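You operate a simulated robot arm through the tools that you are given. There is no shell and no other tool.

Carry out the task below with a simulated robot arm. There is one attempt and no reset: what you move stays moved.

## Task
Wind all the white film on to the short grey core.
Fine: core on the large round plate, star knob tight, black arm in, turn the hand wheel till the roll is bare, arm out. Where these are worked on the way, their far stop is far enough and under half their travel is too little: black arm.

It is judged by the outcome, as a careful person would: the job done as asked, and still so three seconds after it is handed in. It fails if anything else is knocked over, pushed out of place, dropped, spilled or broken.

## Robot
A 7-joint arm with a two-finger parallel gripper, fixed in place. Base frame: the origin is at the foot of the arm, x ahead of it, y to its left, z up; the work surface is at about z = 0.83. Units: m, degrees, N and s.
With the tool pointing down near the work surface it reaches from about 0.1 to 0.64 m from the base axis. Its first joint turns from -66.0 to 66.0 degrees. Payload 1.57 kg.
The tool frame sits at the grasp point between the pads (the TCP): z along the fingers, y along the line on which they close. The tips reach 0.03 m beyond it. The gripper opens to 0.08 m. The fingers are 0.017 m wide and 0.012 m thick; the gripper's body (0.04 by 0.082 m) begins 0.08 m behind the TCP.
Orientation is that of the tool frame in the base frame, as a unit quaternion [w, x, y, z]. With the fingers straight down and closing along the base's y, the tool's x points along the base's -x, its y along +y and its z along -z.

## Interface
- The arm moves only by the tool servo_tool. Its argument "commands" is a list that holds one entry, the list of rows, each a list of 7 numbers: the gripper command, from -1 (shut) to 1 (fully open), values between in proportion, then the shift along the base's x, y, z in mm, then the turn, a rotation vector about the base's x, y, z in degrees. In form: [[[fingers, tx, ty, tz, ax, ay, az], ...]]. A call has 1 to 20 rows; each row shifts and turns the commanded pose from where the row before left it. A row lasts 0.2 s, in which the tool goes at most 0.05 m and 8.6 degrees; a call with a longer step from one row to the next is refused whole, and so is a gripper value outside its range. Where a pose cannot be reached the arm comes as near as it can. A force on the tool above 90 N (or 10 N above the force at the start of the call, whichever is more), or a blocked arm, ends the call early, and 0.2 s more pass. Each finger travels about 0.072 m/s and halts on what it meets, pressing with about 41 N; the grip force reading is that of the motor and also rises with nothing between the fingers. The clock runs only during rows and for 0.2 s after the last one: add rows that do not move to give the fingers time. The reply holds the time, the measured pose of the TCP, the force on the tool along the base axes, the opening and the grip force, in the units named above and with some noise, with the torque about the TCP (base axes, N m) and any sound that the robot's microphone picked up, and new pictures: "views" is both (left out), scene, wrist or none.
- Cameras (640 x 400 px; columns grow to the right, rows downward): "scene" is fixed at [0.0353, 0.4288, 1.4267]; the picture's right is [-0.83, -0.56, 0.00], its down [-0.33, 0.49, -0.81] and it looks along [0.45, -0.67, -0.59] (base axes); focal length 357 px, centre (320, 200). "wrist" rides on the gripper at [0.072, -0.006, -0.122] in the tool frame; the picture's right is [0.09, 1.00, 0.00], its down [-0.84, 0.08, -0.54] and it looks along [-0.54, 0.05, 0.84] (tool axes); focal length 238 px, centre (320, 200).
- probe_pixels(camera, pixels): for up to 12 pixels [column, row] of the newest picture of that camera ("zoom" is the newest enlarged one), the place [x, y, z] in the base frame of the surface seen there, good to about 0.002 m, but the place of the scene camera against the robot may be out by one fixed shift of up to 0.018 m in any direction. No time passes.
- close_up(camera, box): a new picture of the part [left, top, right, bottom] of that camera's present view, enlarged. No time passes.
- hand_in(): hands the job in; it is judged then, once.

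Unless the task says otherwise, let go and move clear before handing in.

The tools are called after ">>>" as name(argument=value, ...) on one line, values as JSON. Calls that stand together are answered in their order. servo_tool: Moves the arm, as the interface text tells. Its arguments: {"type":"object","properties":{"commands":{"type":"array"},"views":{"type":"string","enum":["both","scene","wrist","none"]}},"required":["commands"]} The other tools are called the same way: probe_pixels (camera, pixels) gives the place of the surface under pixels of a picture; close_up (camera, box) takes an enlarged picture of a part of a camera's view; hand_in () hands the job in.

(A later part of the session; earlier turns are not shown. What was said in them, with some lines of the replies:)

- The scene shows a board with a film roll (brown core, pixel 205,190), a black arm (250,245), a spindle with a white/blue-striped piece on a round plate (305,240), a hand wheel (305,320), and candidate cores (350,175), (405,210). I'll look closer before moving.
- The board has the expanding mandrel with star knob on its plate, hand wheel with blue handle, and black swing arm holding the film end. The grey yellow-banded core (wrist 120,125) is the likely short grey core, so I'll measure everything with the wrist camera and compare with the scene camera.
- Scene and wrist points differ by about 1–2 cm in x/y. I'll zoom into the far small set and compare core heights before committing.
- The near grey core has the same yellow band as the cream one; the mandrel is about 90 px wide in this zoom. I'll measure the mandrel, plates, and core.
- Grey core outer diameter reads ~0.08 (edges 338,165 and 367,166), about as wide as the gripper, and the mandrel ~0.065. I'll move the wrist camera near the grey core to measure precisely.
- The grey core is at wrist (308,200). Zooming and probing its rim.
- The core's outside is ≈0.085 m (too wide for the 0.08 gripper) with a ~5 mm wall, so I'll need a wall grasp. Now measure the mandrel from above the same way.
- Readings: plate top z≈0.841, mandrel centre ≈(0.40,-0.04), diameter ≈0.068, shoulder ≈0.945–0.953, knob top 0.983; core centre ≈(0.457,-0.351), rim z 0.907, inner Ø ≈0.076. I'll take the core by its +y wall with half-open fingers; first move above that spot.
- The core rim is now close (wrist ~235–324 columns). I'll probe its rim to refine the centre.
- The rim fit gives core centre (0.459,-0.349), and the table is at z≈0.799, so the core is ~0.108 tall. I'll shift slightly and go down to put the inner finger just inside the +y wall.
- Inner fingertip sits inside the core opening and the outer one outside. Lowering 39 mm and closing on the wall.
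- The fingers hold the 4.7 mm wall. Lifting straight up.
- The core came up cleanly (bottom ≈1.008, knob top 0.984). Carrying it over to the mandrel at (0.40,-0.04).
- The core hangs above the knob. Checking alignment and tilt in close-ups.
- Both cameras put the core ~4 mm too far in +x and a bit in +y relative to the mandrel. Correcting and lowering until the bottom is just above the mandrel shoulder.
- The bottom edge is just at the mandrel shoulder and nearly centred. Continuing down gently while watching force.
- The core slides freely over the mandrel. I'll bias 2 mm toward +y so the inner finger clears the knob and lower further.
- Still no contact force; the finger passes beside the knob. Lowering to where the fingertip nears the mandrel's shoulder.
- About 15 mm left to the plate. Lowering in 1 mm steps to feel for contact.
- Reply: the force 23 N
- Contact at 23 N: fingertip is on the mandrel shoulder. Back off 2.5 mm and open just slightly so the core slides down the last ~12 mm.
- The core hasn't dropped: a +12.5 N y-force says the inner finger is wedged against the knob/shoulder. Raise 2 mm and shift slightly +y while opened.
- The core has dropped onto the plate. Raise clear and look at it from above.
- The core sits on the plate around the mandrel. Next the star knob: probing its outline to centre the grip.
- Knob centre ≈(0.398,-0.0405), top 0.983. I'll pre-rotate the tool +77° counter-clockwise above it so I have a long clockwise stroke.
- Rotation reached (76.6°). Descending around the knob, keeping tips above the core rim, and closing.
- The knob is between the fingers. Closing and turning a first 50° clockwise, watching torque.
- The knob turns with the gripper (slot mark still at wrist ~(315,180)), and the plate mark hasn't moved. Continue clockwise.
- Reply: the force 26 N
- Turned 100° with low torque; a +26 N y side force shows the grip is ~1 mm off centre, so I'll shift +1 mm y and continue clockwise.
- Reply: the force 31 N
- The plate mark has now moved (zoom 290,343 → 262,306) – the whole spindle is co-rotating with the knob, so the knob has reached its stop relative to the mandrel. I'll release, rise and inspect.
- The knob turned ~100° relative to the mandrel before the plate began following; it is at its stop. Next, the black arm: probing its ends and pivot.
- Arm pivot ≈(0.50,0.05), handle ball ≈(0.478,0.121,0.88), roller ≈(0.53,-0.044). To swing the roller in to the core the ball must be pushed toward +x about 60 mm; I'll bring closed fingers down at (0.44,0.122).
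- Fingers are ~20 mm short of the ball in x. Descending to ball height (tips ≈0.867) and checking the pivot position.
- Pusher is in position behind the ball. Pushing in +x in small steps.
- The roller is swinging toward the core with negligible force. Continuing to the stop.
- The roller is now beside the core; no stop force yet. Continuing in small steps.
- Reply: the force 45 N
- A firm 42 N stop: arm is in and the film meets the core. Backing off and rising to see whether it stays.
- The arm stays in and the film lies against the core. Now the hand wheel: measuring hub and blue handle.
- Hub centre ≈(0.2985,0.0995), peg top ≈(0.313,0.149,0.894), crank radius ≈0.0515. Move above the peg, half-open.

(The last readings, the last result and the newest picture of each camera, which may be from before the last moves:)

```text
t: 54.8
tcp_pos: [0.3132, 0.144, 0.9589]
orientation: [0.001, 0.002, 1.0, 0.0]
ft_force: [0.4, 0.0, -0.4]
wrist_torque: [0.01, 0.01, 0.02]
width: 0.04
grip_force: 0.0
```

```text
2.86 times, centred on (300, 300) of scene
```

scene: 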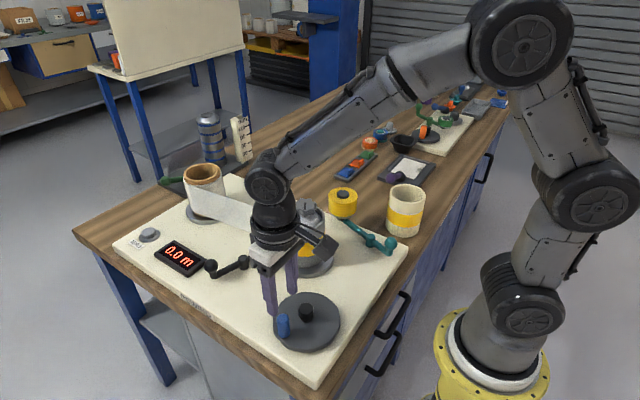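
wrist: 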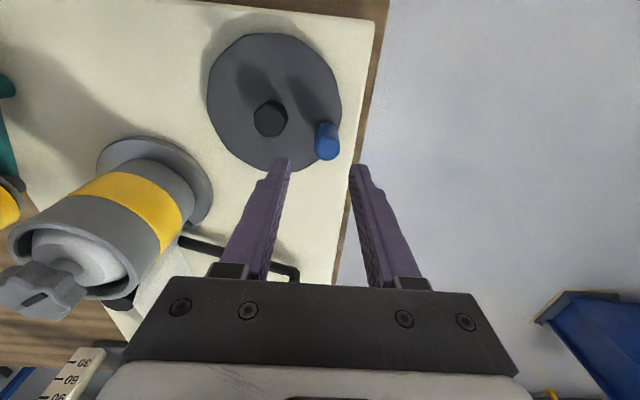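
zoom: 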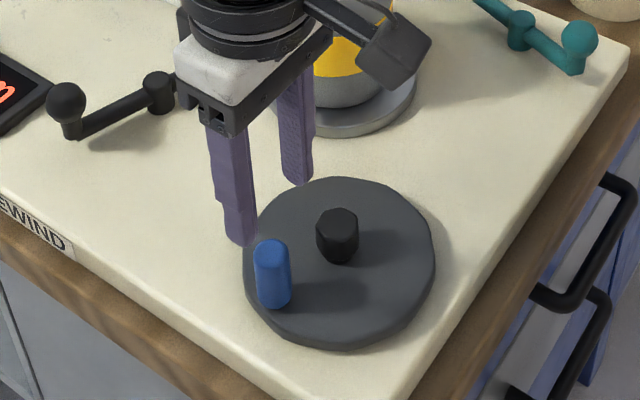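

Refined: peg (0.311,0.1495), hub (0.299,0.1005). Lowering over the peg and gripping.

>>> servo_tool(commands=[[[0, -2, 5.5, 0, 0, 0, 0], [0, 0, 0, -25, 0, 0, 0], [0, 0, 0, -25, 0, 0, 0], [0, 0, 0, -20, 0, 0, 0], [0, 0, 0, 0, 0, 0, 0], [-0.5, 0, 0, 0, 0, 0, 0], [-1, 0, 0, 0, 0, 0, 0], [-1, 0, 0, 0, 0, 0, 0], [-1, 0, 0, 0, 0, 0, 0]]])

>>> close_up(camera="scene", box=[240, 230, 360, 370])

```text
t: 56.8
tcp_pos: [0.3134, 0.1507, 0.8878]
orientation: [-0.001, 0.002, 1.0, 0.0]
ft_force: [1.3, -16.4, 0.6]
wrist_torque: [-0.25, -0.28, -0.01]
width: 0.0215
grip_force: 34.7
```

scene: 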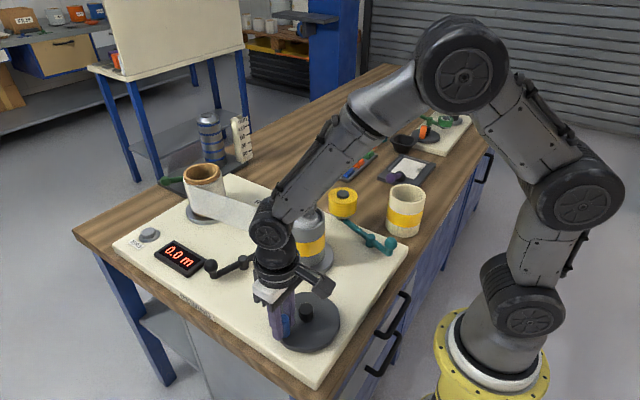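
wrist: 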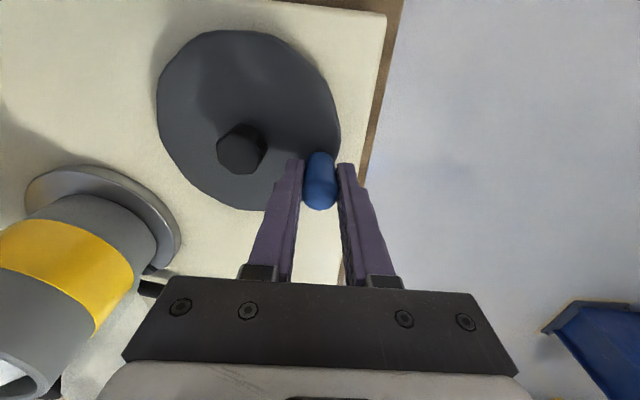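

```text
2.86 times, centred on (300, 300) of scene
```

zoom: 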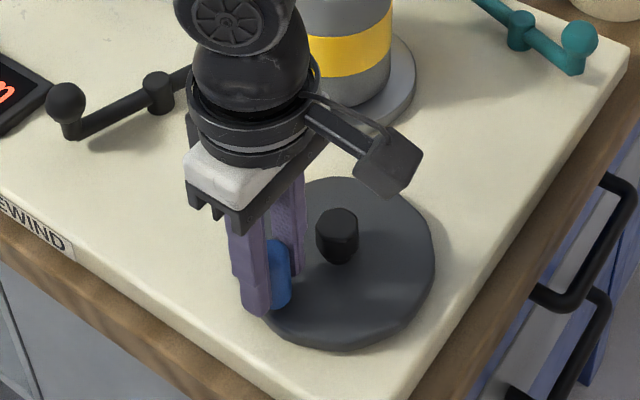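

Peg gripped (21.5 mm). First a test turn of 30° clockwise to see which way the film and display respond.

>>> servo_tool(commands=[[[-1, 6.3, -3.0, 0, 0, 0, 0], [-1, 6.0, -2.8, 0, 0, 0, 0], [-1, 5.6, -3.55, 0, 0, 0, 0], [-1, 5.05, -4.25, 0, 0, 0, 0], [-1, 0, 0, 0, 0, 0, 0]]])

>>> close_up(camera="scene", box=[120, 150, 360, 370])

```text
t: 58.0
tcp_pos: [0.3352, 0.1382, 0.8869]
orientation: [0.0, 0.001, 1.0, 0.001]
ft_force: [-6.4, -0.9, -7.1]
wrist_torque: [-0.06, 0.55, -0.01]
width: 0.0216
grip_force: 34.4
```

scene: 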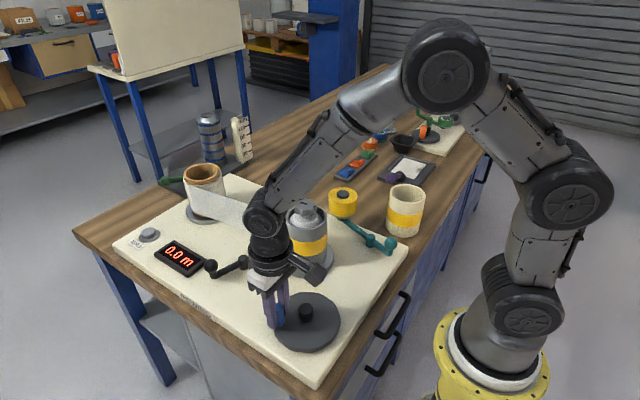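
wrist: 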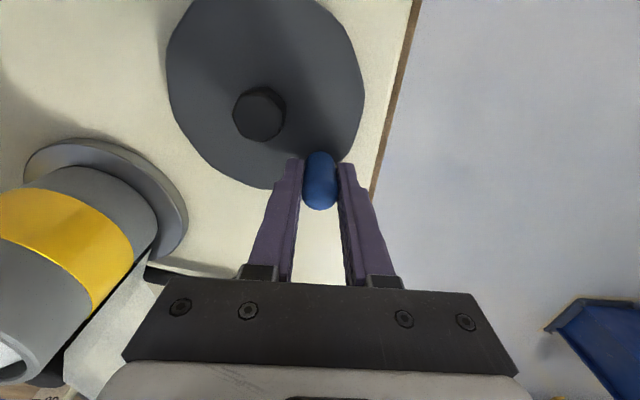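

```text
1.82 times, centred on (240, 260) of scene
```

zoom: 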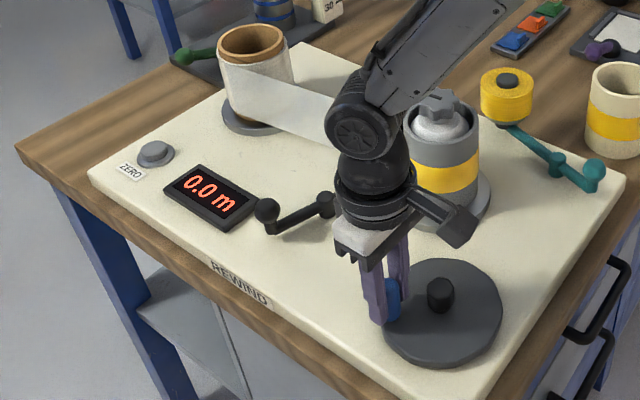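

Display still 0.0 m after 30°. Turning another 60° clockwise and checking.

>>> servo_tool(commands=[[[-1, 6.8, -8.05, 0, 0, 0, 0], [-1, 5.0, -9.3, 0, 0, 0, 0], [-1, 2.95, -10.15, 0, 0, 0, 0], [-1, 0.8, -10.5, 0, 0, 0, 0], [-1, -1.45, -10.45, 0, 0, 0, 0], [-1, 0, 0, 0, 0, 0, 0]]])

>>> close_up(camera="scene", box=[120, 150, 360, 370])

```text
t: 59.4
tcp_pos: [0.3505, 0.089, 0.8878]
orientation: [0.001, 0.002, 1.0, 0.001]
ft_force: [-4.6, 1.8, 0.3]
wrist_torque: [-0.08, 0.12, -0.02]
width: 0.0217
grip_force: 34.4
```

scene: 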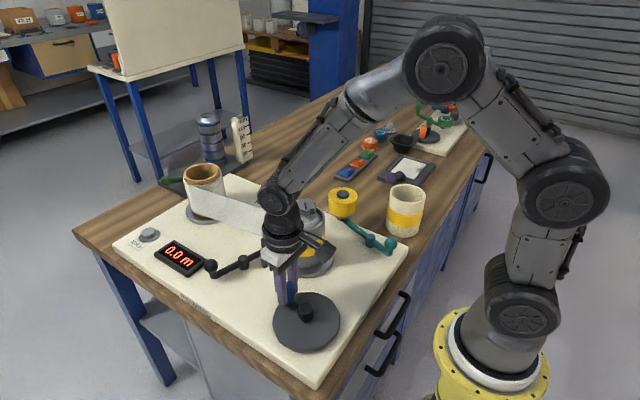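
wrist: 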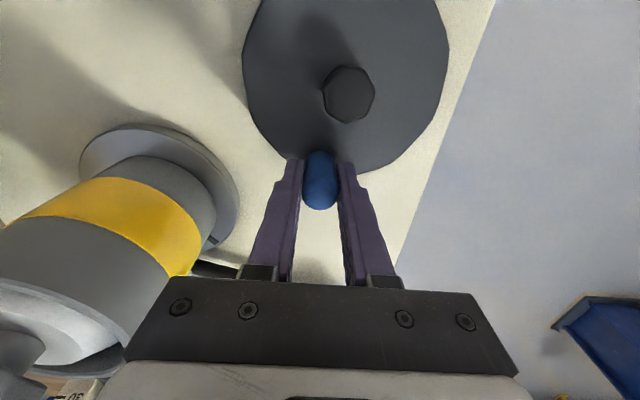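

```text
1.82 times, centred on (240, 260) of scene
```

zoom: 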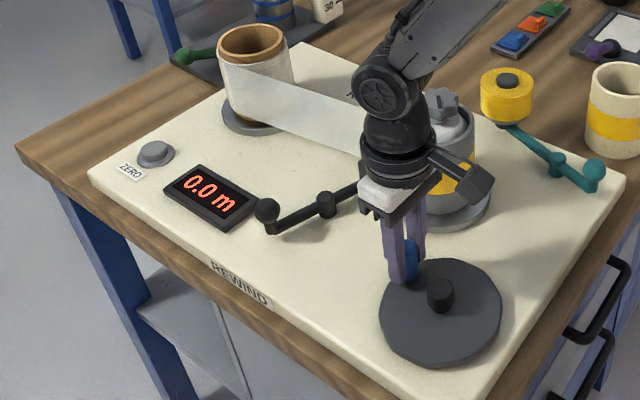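

Display still 0.0 after 90° clockwise. Probing the plate mark, then I'll try counter-clockwise.

>>> close_up(camera="wrist", box=[60, 120, 260, 280])

>>> probe_pixels(camera="wrist", pixels=[[213, 240], [130, 150], [230, 180]])

```text
2.50 times, centred on (160, 200) of wrist
```

zoom: 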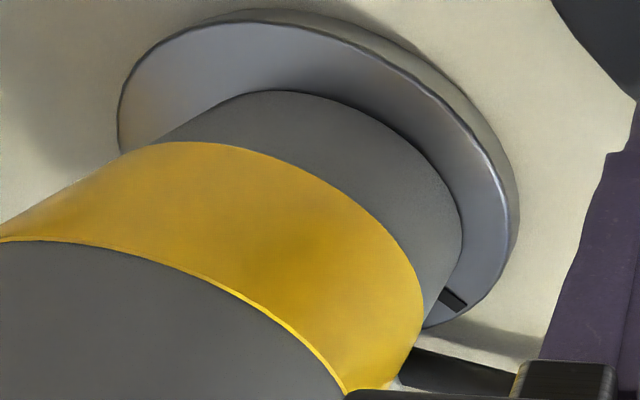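

```text
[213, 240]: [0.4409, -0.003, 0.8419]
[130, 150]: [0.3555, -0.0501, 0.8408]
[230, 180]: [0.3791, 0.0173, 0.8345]
```

The mark is at ~42°, consistent with roughly a whole spindle turn. Now turning 45° counter-clockwise to compare.

>>> servo_tool(commands=[[[-1, 1.45, 10.45, 0, 0, 0, 0], [-1, -0.8, 10.5, 0, 0, 0, 0], [-1, -2.95, 10.15, 0, 0, 0, 0], [-1, -5.0, 9.3, 0, 0, 0, 0], [-1, 0, 0, 0, 0, 0, 0]]])

>>> close_up(camera="scene", box=[120, 150, 360, 370])

>>> close_up(camera="wrist", box=[20, 120, 220, 280])

```text
t: 60.6
tcp_pos: [0.3425, 0.1304, 0.8894]
orientation: [0.0, 0.002, 1.0, 0.001]
ft_force: [2.3, 4.6, -23.2]
wrist_torque: [-0.1, -0.43, -0.01]
width: 0.0214
grip_force: 34.6
```

scene: 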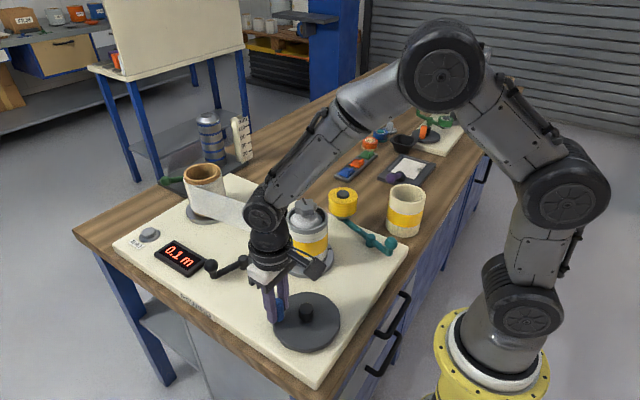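
wrist: 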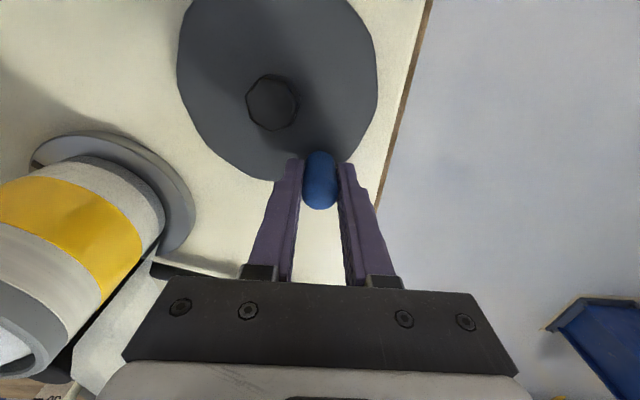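

```text
1.82 times, centred on (240, 260) of scene
```

zoom: 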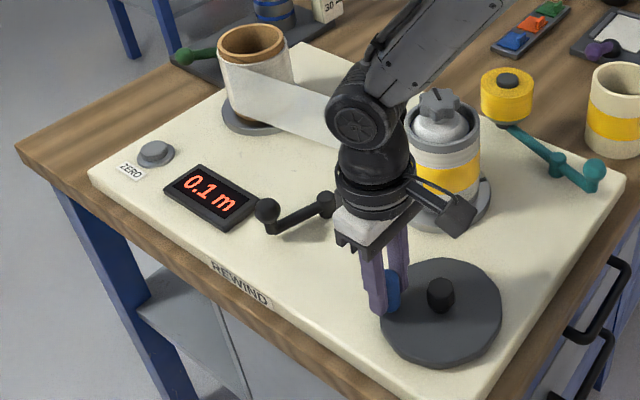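

```text
2.50 times, centred on (120, 200) of wrist
```

zoom: 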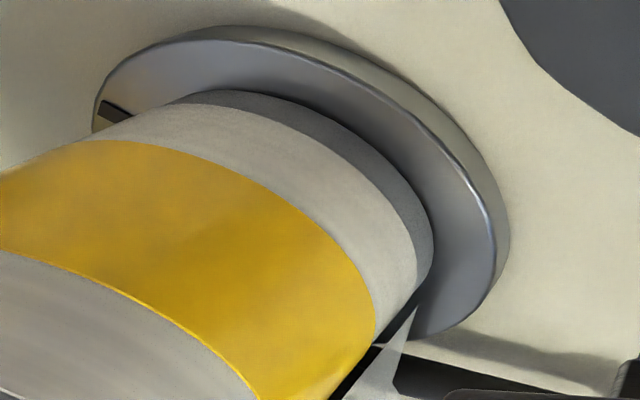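

Counter-clockwise winds: display 0.1 m and white film appears on the core. Continue counter-clockwise – half a turn first.

>>> servo_tool(commands=[[[-1, -10.82, 11.52, 0, 0, 0, 0], [-1, -13.85, 7.61, 0, 0, 0, 0], [-1, -15.52, 2.96, 0, 0, 0, 0], [-1, -15.68, -1.98, 0, 0, 0, 0], [-1, -14.3, -6.73, 0, 0, 0, 0], [-1, -11.52, -10.82, 0, 0, 0, 0], [-1, -7.61, -13.85, 0, 0, 0, 0], [-1, -2.96, -15.52, 0, 0, 0, 0], [-1, 1.98, -15.68, 0, 0, 0, 0], [-1, 6.73, -14.3, 0, 0, 0, 0], [-1, 0, 0, 0, 0, 0, 0]]])

>>> close_up(camera="scene", box=[120, 150, 360, 370])

```text
t: 63.0
tcp_pos: [0.2575, 0.0709, 0.8894]
orientation: [-0.003, 0.001, 1.0, -0.002]
ft_force: [-15.8, -16.8, 4.1]
wrist_torque: [-0.41, -0.19, -0.01]
width: 0.0215
grip_force: 34.8
```

scene: 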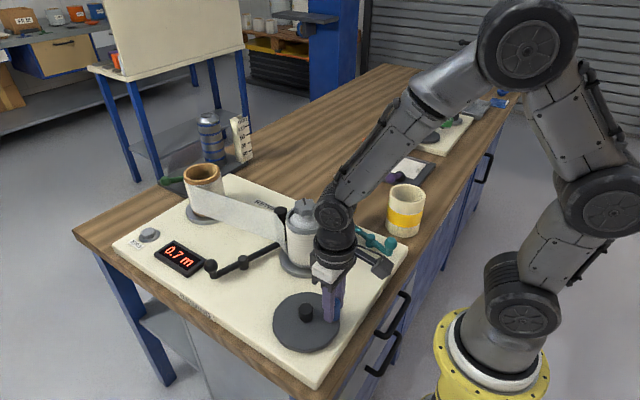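
wrist: 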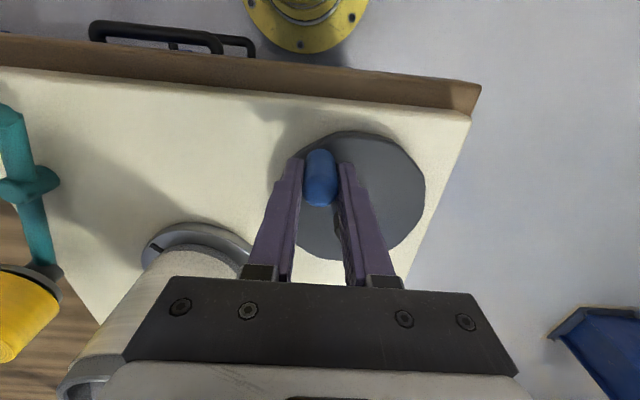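

```text
1.82 times, centred on (240, 260) of scene
```

zoom: 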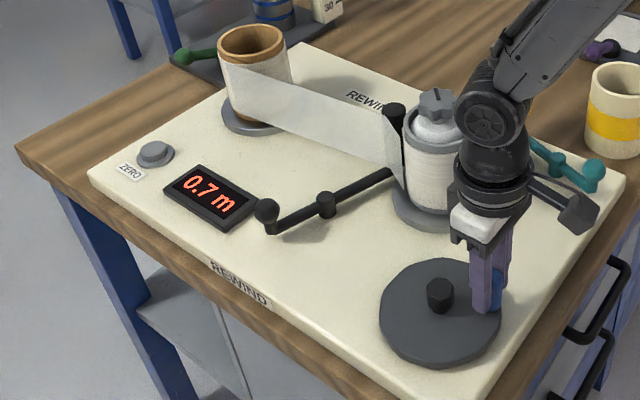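

Winding well: 0.7 m, film wrapping the core. Now a full turn.

>>> servo_tool(commands=[[[-1, 10.82, -11.52, 0, 0, 0, 0], [-1, 13.85, -7.61, 0, 0, 0, 0], [-1, 15.52, -2.96, 0, 0, 0, 0], [-1, 15.68, 1.98, 0, 0, 0, 0], [-1, 14.3, 6.73, 0, 0, 0, 0], [-1, 11.52, 10.82, 0, 0, 0, 0], [-1, 7.61, 13.85, 0, 0, 0, 0], [-1, 2.96, 15.52, 0, 0, 0, 0], [-1, -1.98, 15.68, 0, 0, 0, 0], [-1, -6.73, 14.3, 0, 0, 0, 0], [-1, -10.82, 11.52, 0, 0, 0, 0], [-1, -13.85, 7.61, 0, 0, 0, 0], [-1, -15.52, 2.96, 0, 0, 0, 0], [-1, -15.68, -1.98, 0, 0, 0, 0], [-1, -14.3, -6.73, 0, 0, 0, 0], [-1, -11.52, -10.82, 0, 0, 0, 0], [-1, -7.61, -13.85, 0, 0, 0, 0], [-1, -2.96, -15.52, 0, 0, 0, 0], [-1, 1.98, -15.68, 0, 0, 0, 0], [-1, 6.73, -14.3, 0, 0, 0, 0]]])

>>> close_up(camera="scene", box=[120, 150, 360, 370])

```text
t: 67.2
tcp_pos: [0.2585, 0.072, 0.8892]
orientation: [0.0, 0.0, 1.0, 0.0]
ft_force: [-1.6, -3.5, 24.3]
wrist_torque: [-0.21, 0.16, 0.0]
width: 0.0212
grip_force: 35.1
```

scene: 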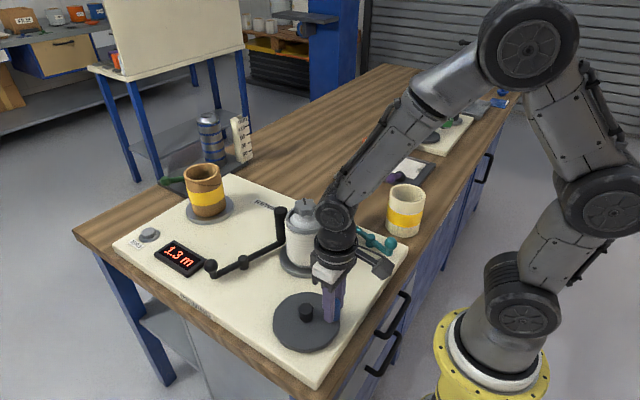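
wrist: 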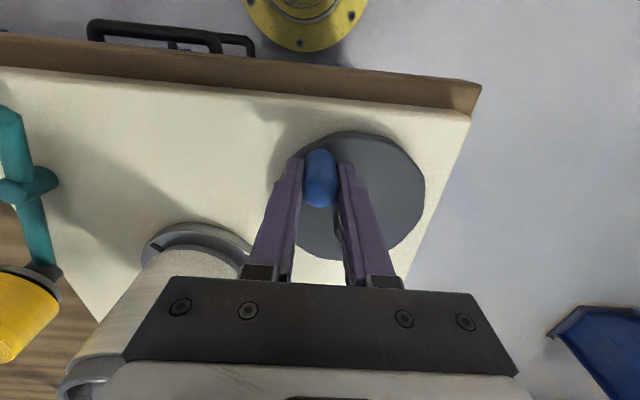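

```text
1.82 times, centred on (240, 260) of scene
```

zoom: 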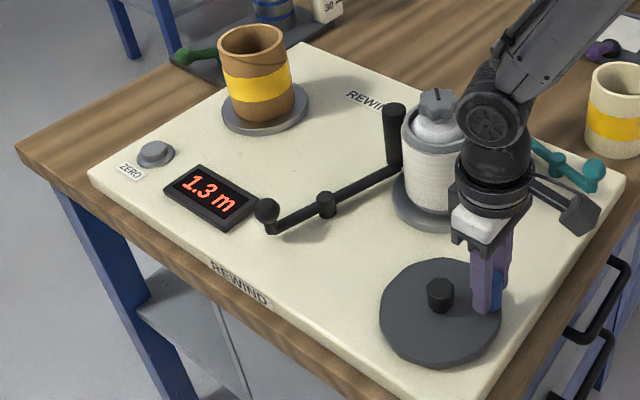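

The supply roll is bare (brown core with yellow band visible at 205,190) and the display reads 1.3 m. Release the peg, rise, and probe the display and arm ball for the arm-out push.

>>> servo_tool(commands=[[[-0.4, 0, 0, 0, 0, 0, 0], [0, 0, 0, 0, 0, 0, 0], [0, 0, 0, 0, 0, 0, 0], [0, 0, 0, 20, 0, 0, 0], [0, 0, 0, 40, 0, 0, 0], [0, 0, 0, 40, 0, 0, 0], [0, 10, 10, 40, 0, 0, 0], [-0.5, 30, 10, 20, 0, 0, 0], [-1, 40, 15, 0, 0, 0, 0], [-1, 40, 15, 0, 0, 0, 0], [-1, 0, 0, 0, 0, 0, 0]]])

>>> close_up(camera="scene", box=[120, 150, 360, 370])

>>> close_up(camera="wrist", box=[160, 80, 460, 280])

```text
t: 69.6
tcp_pos: [0.3813, 0.124, 1.0501]
orientation: [0.001, 0.002, 1.0, 0.001]
ft_force: [0.2, 0.9, -0.9]
wrist_torque: [-0.01, -0.02, -0.04]
width: 0.0001
grip_force: 21.3
```

scene: 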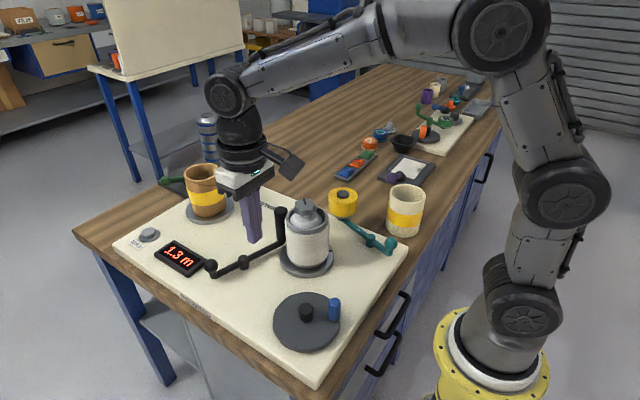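
wrist: 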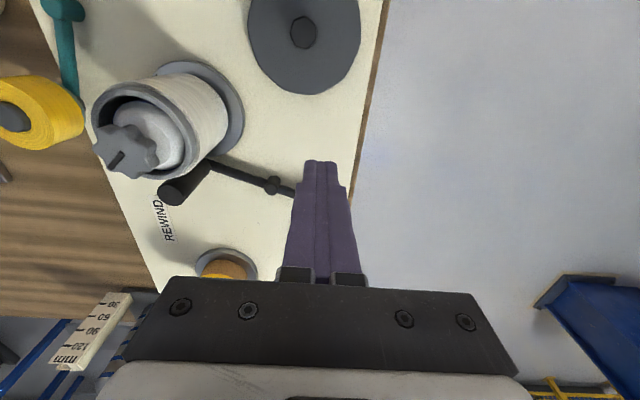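

```text
1.82 times, centred on (240, 260) of scene
```

zoom: 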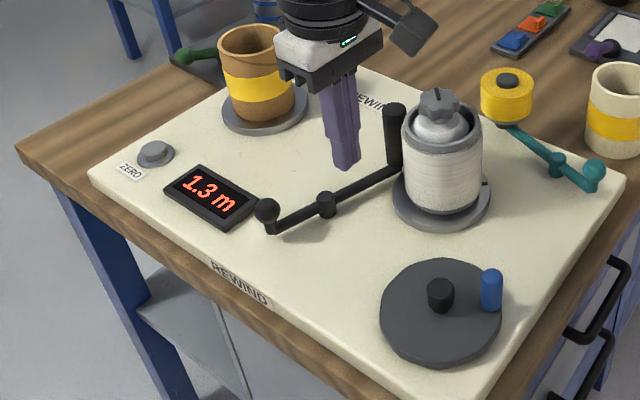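

```text
2.00 times, centred on (310, 180) of wrist
```

zoom: 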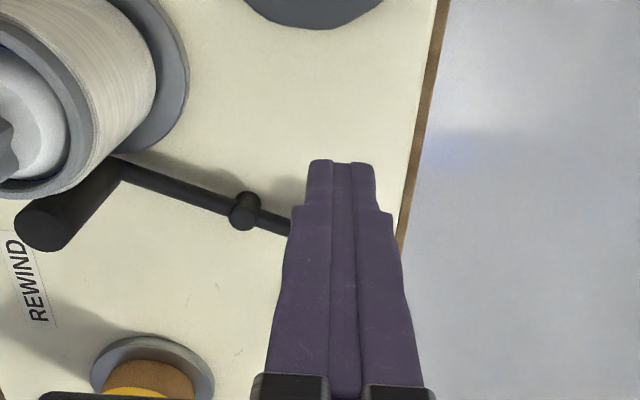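

All the film is on the grey core. Probing the ball and display clearance from the scene camera.

>>> probe_pixels(camera="scene", pixels=[[211, 264], [212, 272], [205, 262], [190, 247], [208, 262], [182, 275], [180, 241], [156, 258], [243, 263], [282, 212]])

>>> close_up(camera="scene", box=[140, 220, 260, 300])

```text
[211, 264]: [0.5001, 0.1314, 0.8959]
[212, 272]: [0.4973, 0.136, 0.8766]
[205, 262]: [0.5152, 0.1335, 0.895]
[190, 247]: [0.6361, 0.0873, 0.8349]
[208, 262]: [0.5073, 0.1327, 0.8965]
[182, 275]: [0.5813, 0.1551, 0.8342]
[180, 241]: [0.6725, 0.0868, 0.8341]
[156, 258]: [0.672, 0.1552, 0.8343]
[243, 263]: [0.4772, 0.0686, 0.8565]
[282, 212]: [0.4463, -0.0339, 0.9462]
```

```text
5.00 times, centred on (200, 260) of scene
```

zoom: 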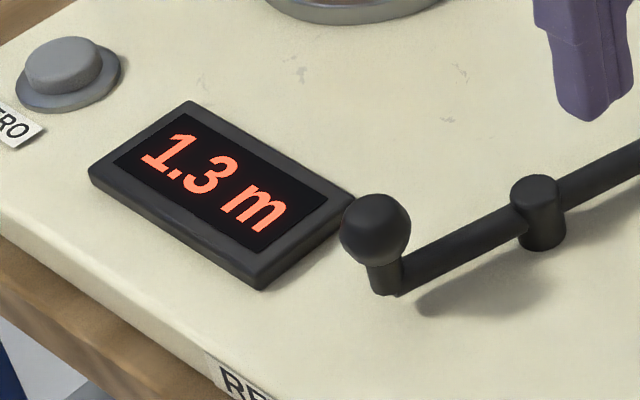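

Display is low and at x≳0.58, so there is room. Moving closed fingers to the far (+x) side of the ball and down.

>>> servo_tool(commands=[[[-1, 30, -1, 0, 0, 0, 0], [-1, 30, -1, 0, 0, 0, 0], [-1, 30, -1, 0, 0, 0, 0], [-1, 30, 0, 0, 0, 0, 0], [-1, 30, 0, 0, 0, 0, 0], [-1, 23, 0, 0, 0, 0, 0], [-1, 0, 0, -30, 0, 0, 0], [-1, 0, 0, -40, 0, 0, 0], [-1, 0, 0, 0, 0, 0, 0], [-1, 0, 0, 0, 0, 0, 0]]])

>>> close_up(camera="scene", box=[140, 200, 260, 300])

>>> close_up(camera="wrist", box=[220, 90, 420, 215])

```text
t: 71.8
tcp_pos: [0.5515, 0.12, 0.981]
orientation: [0.0, 0.001, 1.0, 0.001]
ft_force: [-0.7, 0.1, -0.4]
wrist_torque: [-0.01, -0.01, -0.01]
width: 0.0
grip_force: 21.1
```

scene: 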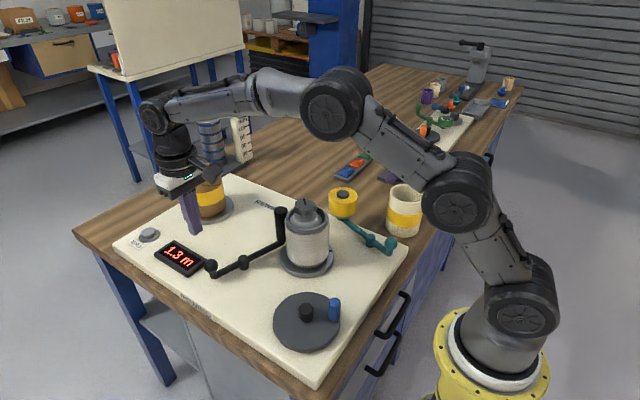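
wrist: 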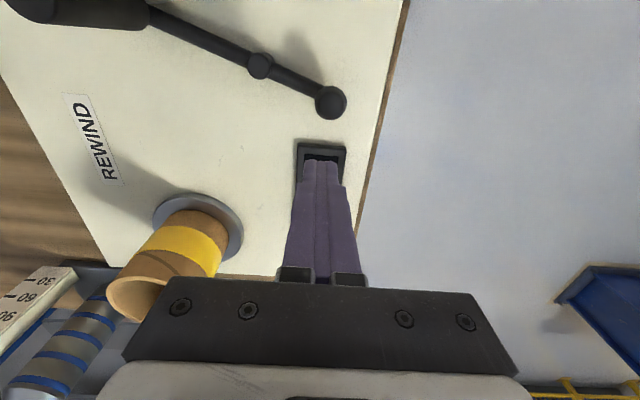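

```text
4.00 times, centred on (200, 250) of scene
```

zoom: 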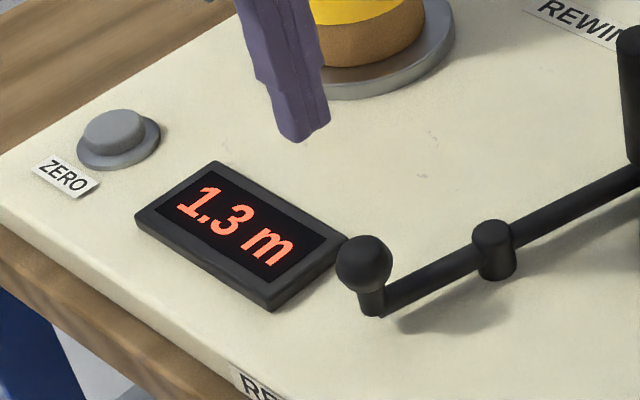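

```text
3.20 times, centred on (320, 152) of wrist
```

zoom: 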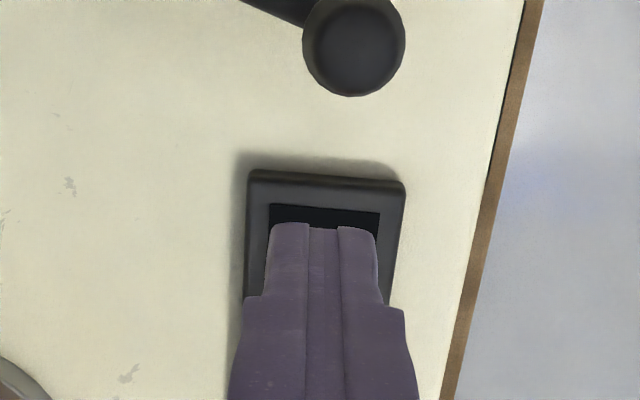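

Probing the ball and the display's near edge with the wrist camera before lowering.

>>> probe_pixels(camera="zoom", pixels=[[355, 50], [355, 92], [325, 178], [330, 193], [260, 200], [330, 165], [310, 228]])

```text
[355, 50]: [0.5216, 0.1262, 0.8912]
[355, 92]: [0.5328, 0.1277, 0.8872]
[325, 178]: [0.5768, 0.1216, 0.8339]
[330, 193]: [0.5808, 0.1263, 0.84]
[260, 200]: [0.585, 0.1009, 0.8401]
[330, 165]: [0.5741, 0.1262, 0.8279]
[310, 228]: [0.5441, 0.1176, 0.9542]
```

Ball spans to x≈0.533, display starts at 0.577 (top z 0.84): fingers at 0.543–0.560 fit. Lowering and then pushing the ball toward −x.

>>> servo_tool(commands=[[[-1, 1, 4, -25, 0, 0, 0], [-1, 0, 0, -30, 0, 0, 0], [-1, 0, 0, -28, 0, 0, 0], [-1, 0, 0, 0, 0, 0, 0], [-1, -5, 0, 0, 0, 0, 0], [-1, -5, 0, 0, 0, 0, 0], [-1, -5, 0, 0, 0, 0, 0], [-1, -5, 0, 0, 0, 0, 0], [-1, -5, 0, 0, 0, 0, 0], [-1, 0, 0, 0, 0, 0, 0]]])

>>> close_up(camera="scene", box=[160, 180, 340, 300])

```text
t: 74.0
tcp_pos: [0.5274, 0.1238, 0.8966]
orientation: [0.0, 0.002, 1.0, 0.0]
ft_force: [0.5, -0.3, 0.2]
wrist_torque: [-0.01, -0.03, 0.0]
width: 0.0001
grip_force: 20.6
```

scene: 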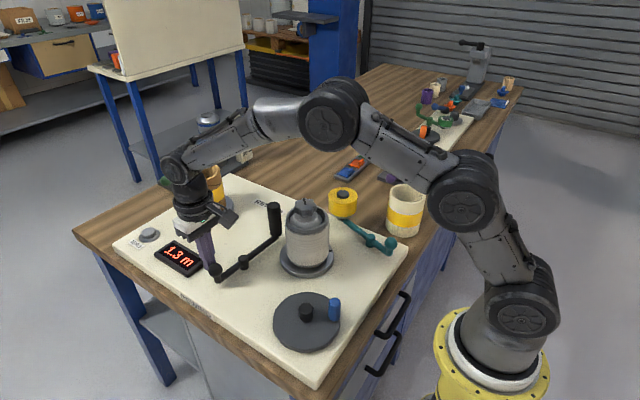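
wrist: 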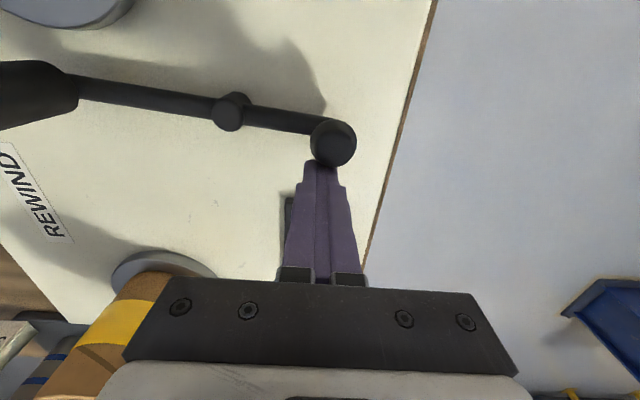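

```text
3.33 times, centred on (250, 240) of scene
```

zoom: 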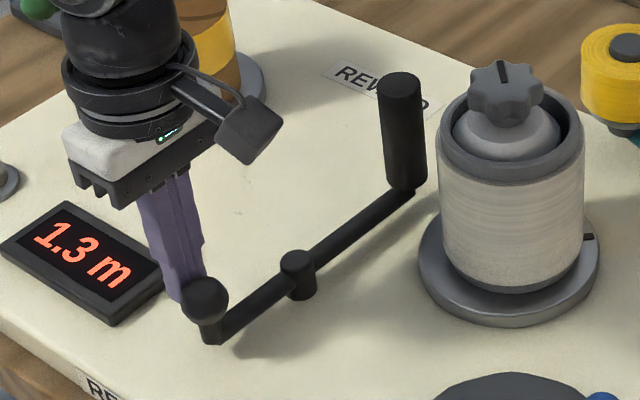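

The arm is swinging out smoothly. Keep pushing to its far stop.

>>> servo_tool(commands=[[[-1, -5, 0, 0, 0, 0, 0], [-1, -5, 0, 0, 0, 0, 0], [-1, -5, 0, 0, 0, 0, 0], [-1, -5, 0, 0, 0, 0, 0], [-1, -4, 0, 0, 0, 0, 0], [-1, -3, 0, 0, 0, 0, 0], [-1, -2, 0, 0, 0, 0, 0], [-1, 0, 0, 0, 0, 0, 0]]])

>>> close_up(camera="scene", box=[160, 180, 340, 300])

```text
t: 75.8
tcp_pos: [0.5026, 0.1231, 0.897]
orientation: [0.005, 0.002, 1.0, 0.0]
ft_force: [23.0, -0.2, -7.1]
wrist_torque: [-0.13, -0.46, -0.06]
width: 0.0001
grip_force: 21.0
```

scene: 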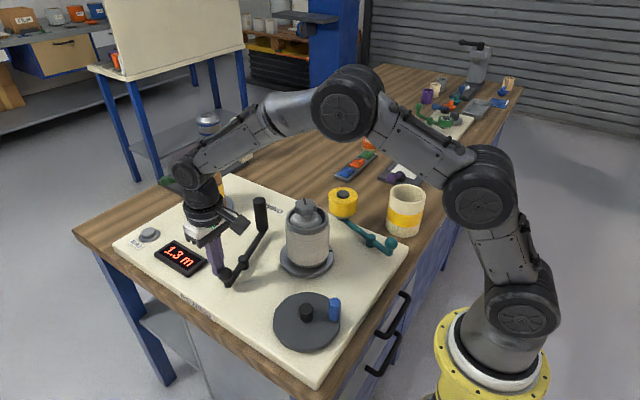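
wrist: 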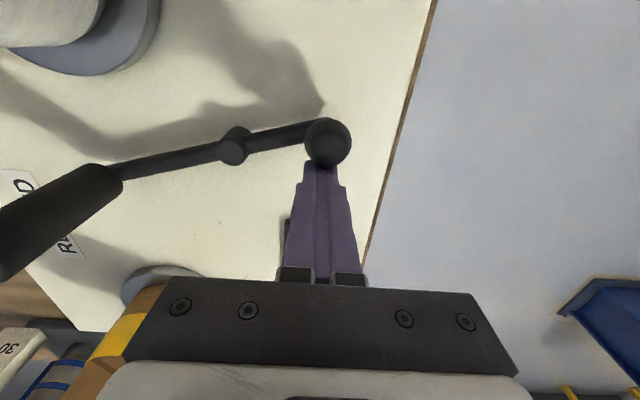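

```text
3.33 times, centred on (250, 240) of scene
```

zoom: 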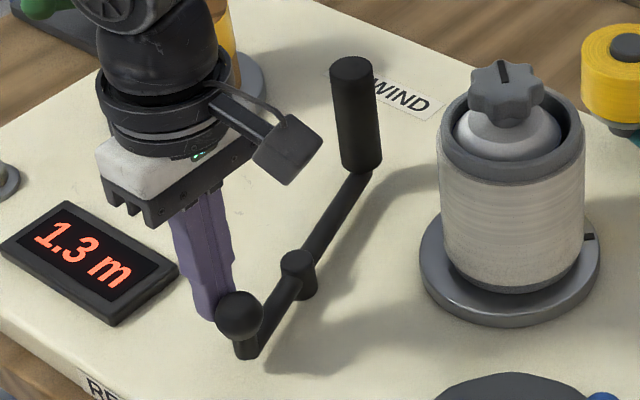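

Stop reached at 23 N; the arm is back at its original out position (ball at scene 227,274). Backing off and retreating upward.

>>> servo_tool(commands=[[[-1, 8, 0, 0, 0, 0, 0], [-1, 6, 0, 0, 0, 0, 0], [-1, 0, 0, 20, 0, 0, 0], [-1, 0, 0, 40, 0, 0, 0], [-1, 0, 0, 40, 0, 0, 0], [-1, 0, 0, 40, 0, 0, 0], [-1, 0, 0, 40, 0, 0, 0], [-1, -30, 0, 40, 0, 0, 0], [-1, -35, -10, 40, 0, 0, 0], [-1, -40, -20, 40, 0, 0, 0], [-1, -40, -30, 0, 0, 0, 0], [-1, -10, -30, 0, 0, 0, 0], [0, 0, 0, 0, 0, 0, 0], [0, 0, 0, 0, 0, 0, 0]]])

>>> close_up(camera="scene", box=[120, 150, 420, 370])

>>> close_up(camera="scene", box=[250, 170, 360, 300])

>>> close_up(camera="scene", box=[150, 140, 260, 240])

```text
refused: row 9 steps farther than a row can; nothing moved
```

```text
1.82 times, centred on (270, 260) of scene
```

zoom: 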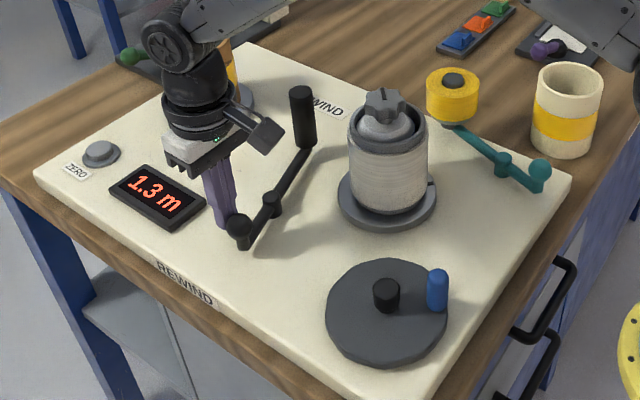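

```text
3.08 times, centred on (305, 235) of scene
```

zoom: 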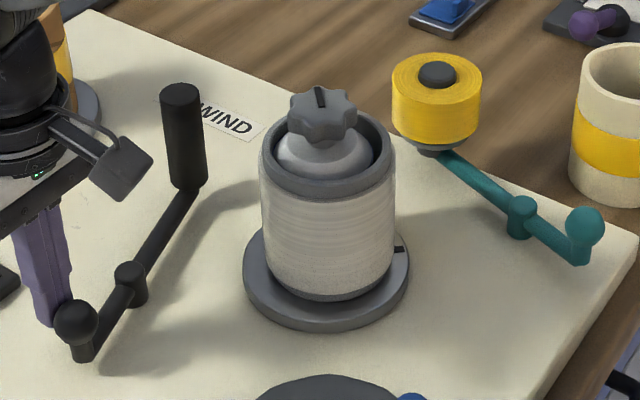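

```text
4.00 times, centred on (205, 190) of scene
```

zoom: 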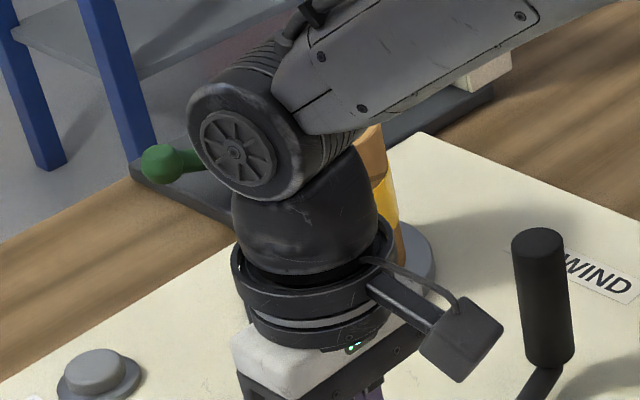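

That call was refused for too long a step (nothing moved). Retrying the same retreat with shorter steps.

>>> servo_tool(commands=[[[-1, 8, 0, 0, 0, 0, 0], [-1, 6, 0, 0, 0, 0, 0], [-1, 0, 0, 20, 0, 0, 0], [-1, 0, 0, 35, 0, 0, 0], [-1, 0, 0, 35, 0, 0, 0], [-1, 0, 0, 35, 0, 0, 0], [-1, 0, 0, 35, 0, 0, 0], [-1, -20, 0, 30, 0, 0, 0], [-1, -30, -10, 30, 0, 0, 0], [-1, -30, -20, 25, 0, 0, 0], [-1, -30, -25, 20, 0, 0, 0], [-1, -30, -25, 10, 0, 0, 0], [0, 0, 0, 0, 0, 0, 0], [0, 0, 0, 0, 0, 0, 0]]])

>>> close_up(camera="scene", box=[120, 150, 420, 370])

>>> close_up(camera="wrist", box=[160, 0, 480, 260])

>>> close_up(camera="scene", box=[150, 140, 260, 240])

```text
t: 78.8
tcp_pos: [0.3733, 0.0429, 1.1699]
orientation: [0.001, 0.002, 1.0, 0.001]
ft_force: [-0.7, -0.4, 0.1]
wrist_torque: [-0.04, 0.01, 0.02]
width: 0.0399
grip_force: 0.1
```

scene: 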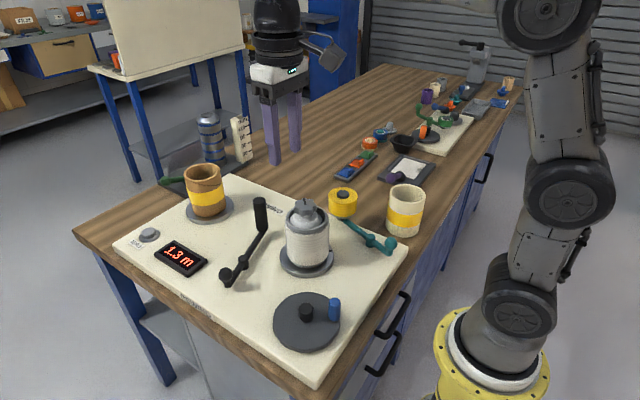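
wrist: 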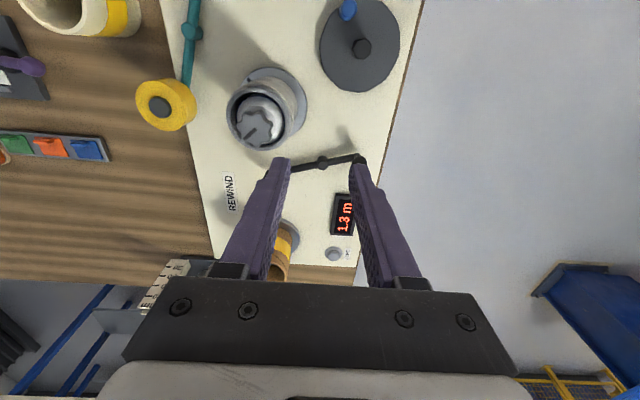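

```text
1.82 times, centred on (270, 260) of scene
```

zoom: 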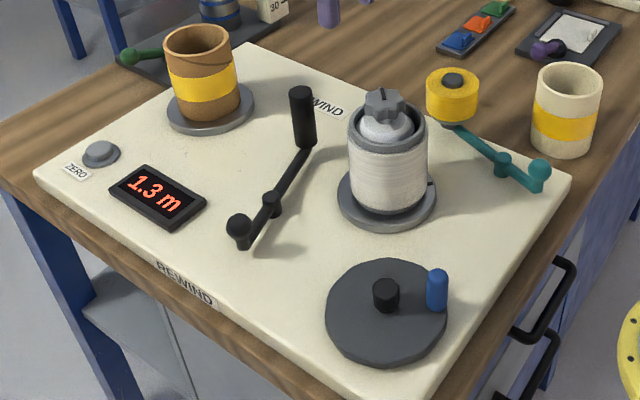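

```text
1.54 times, centred on (320, 130) of wrist
```

zoom: 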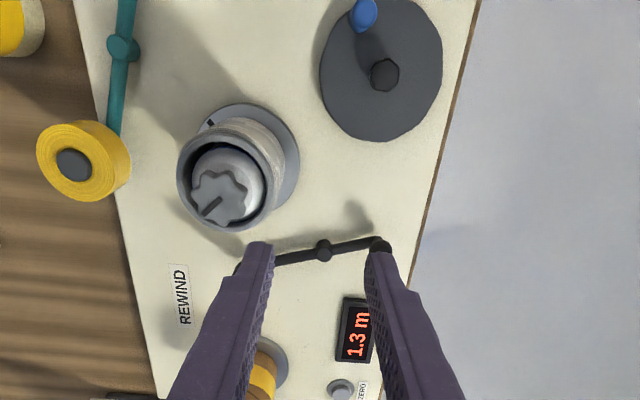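

```text
4.00 times, centred on (205, 190) of scene
```

zoom: 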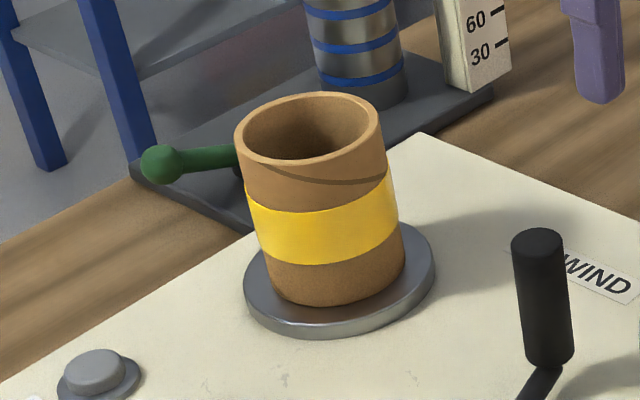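

Everything is in place visually. As a last check I'll compare the knob slot against the plate mark to be sure the knob hasn't loosened during winding.

>>> close_up(camera="wrist", box=[215, 50, 325, 170])

>>> close_up(camera="scene", box=[270, 190, 340, 290])

```text
3.33 times, centred on (270, 110) of wrist
```

zoom: 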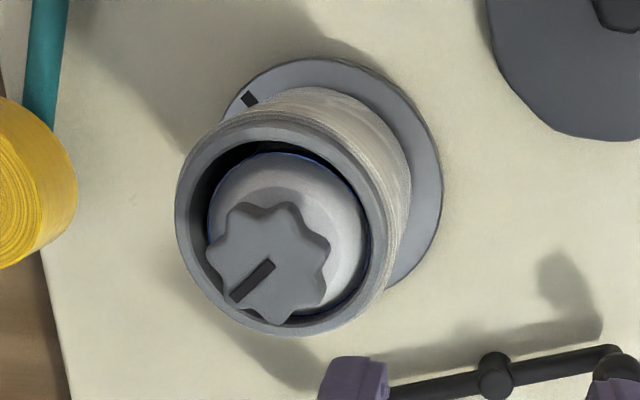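

```text
4.00 times, centred on (305, 240) of scene
```

zoom: 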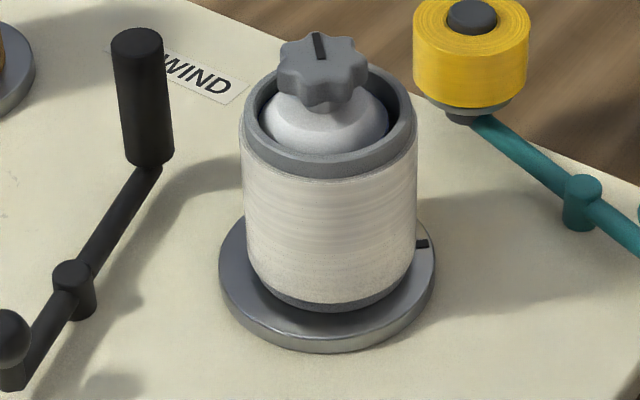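

The slot-to-mark angle is now ~88° against ~84° right after tightening (measurement error), so the knob is still at its stop. The supply roll is bare, the arm is out, the display reads 1.3 m, and the gripper is clear – handing in.

>>> hand_in()

```text
The job is handed in.
```

The white film is wound onto the short grey core: the supply roll is bare and the counter reads 1.3 m.

- **Core:** It sits on the large round plate over the banded post. It dropped the last centimetre or so onto the plate because my fingers couldn't follow it all the way down, and it landed upright.
- **Star knob:** I turned it about 105° clockwise until the whole plate began to turn with it, so I took that as tight. After winding, its slot was within about 5° of where I left it relative to the plate, which is within my measuring error.
- **Black arm:** I pushed it in to its stop before winding and back out to its far stop afterwards.
- **Hand wheel:** I first turned it about 90° clockwise, which wound nothing. Counter-clockwise was the winding direction, and I finished that way.

Nothing else was knocked over or moved. The gripper is clear of the bench. The job is handed in, but I have not seen the result of the judging.
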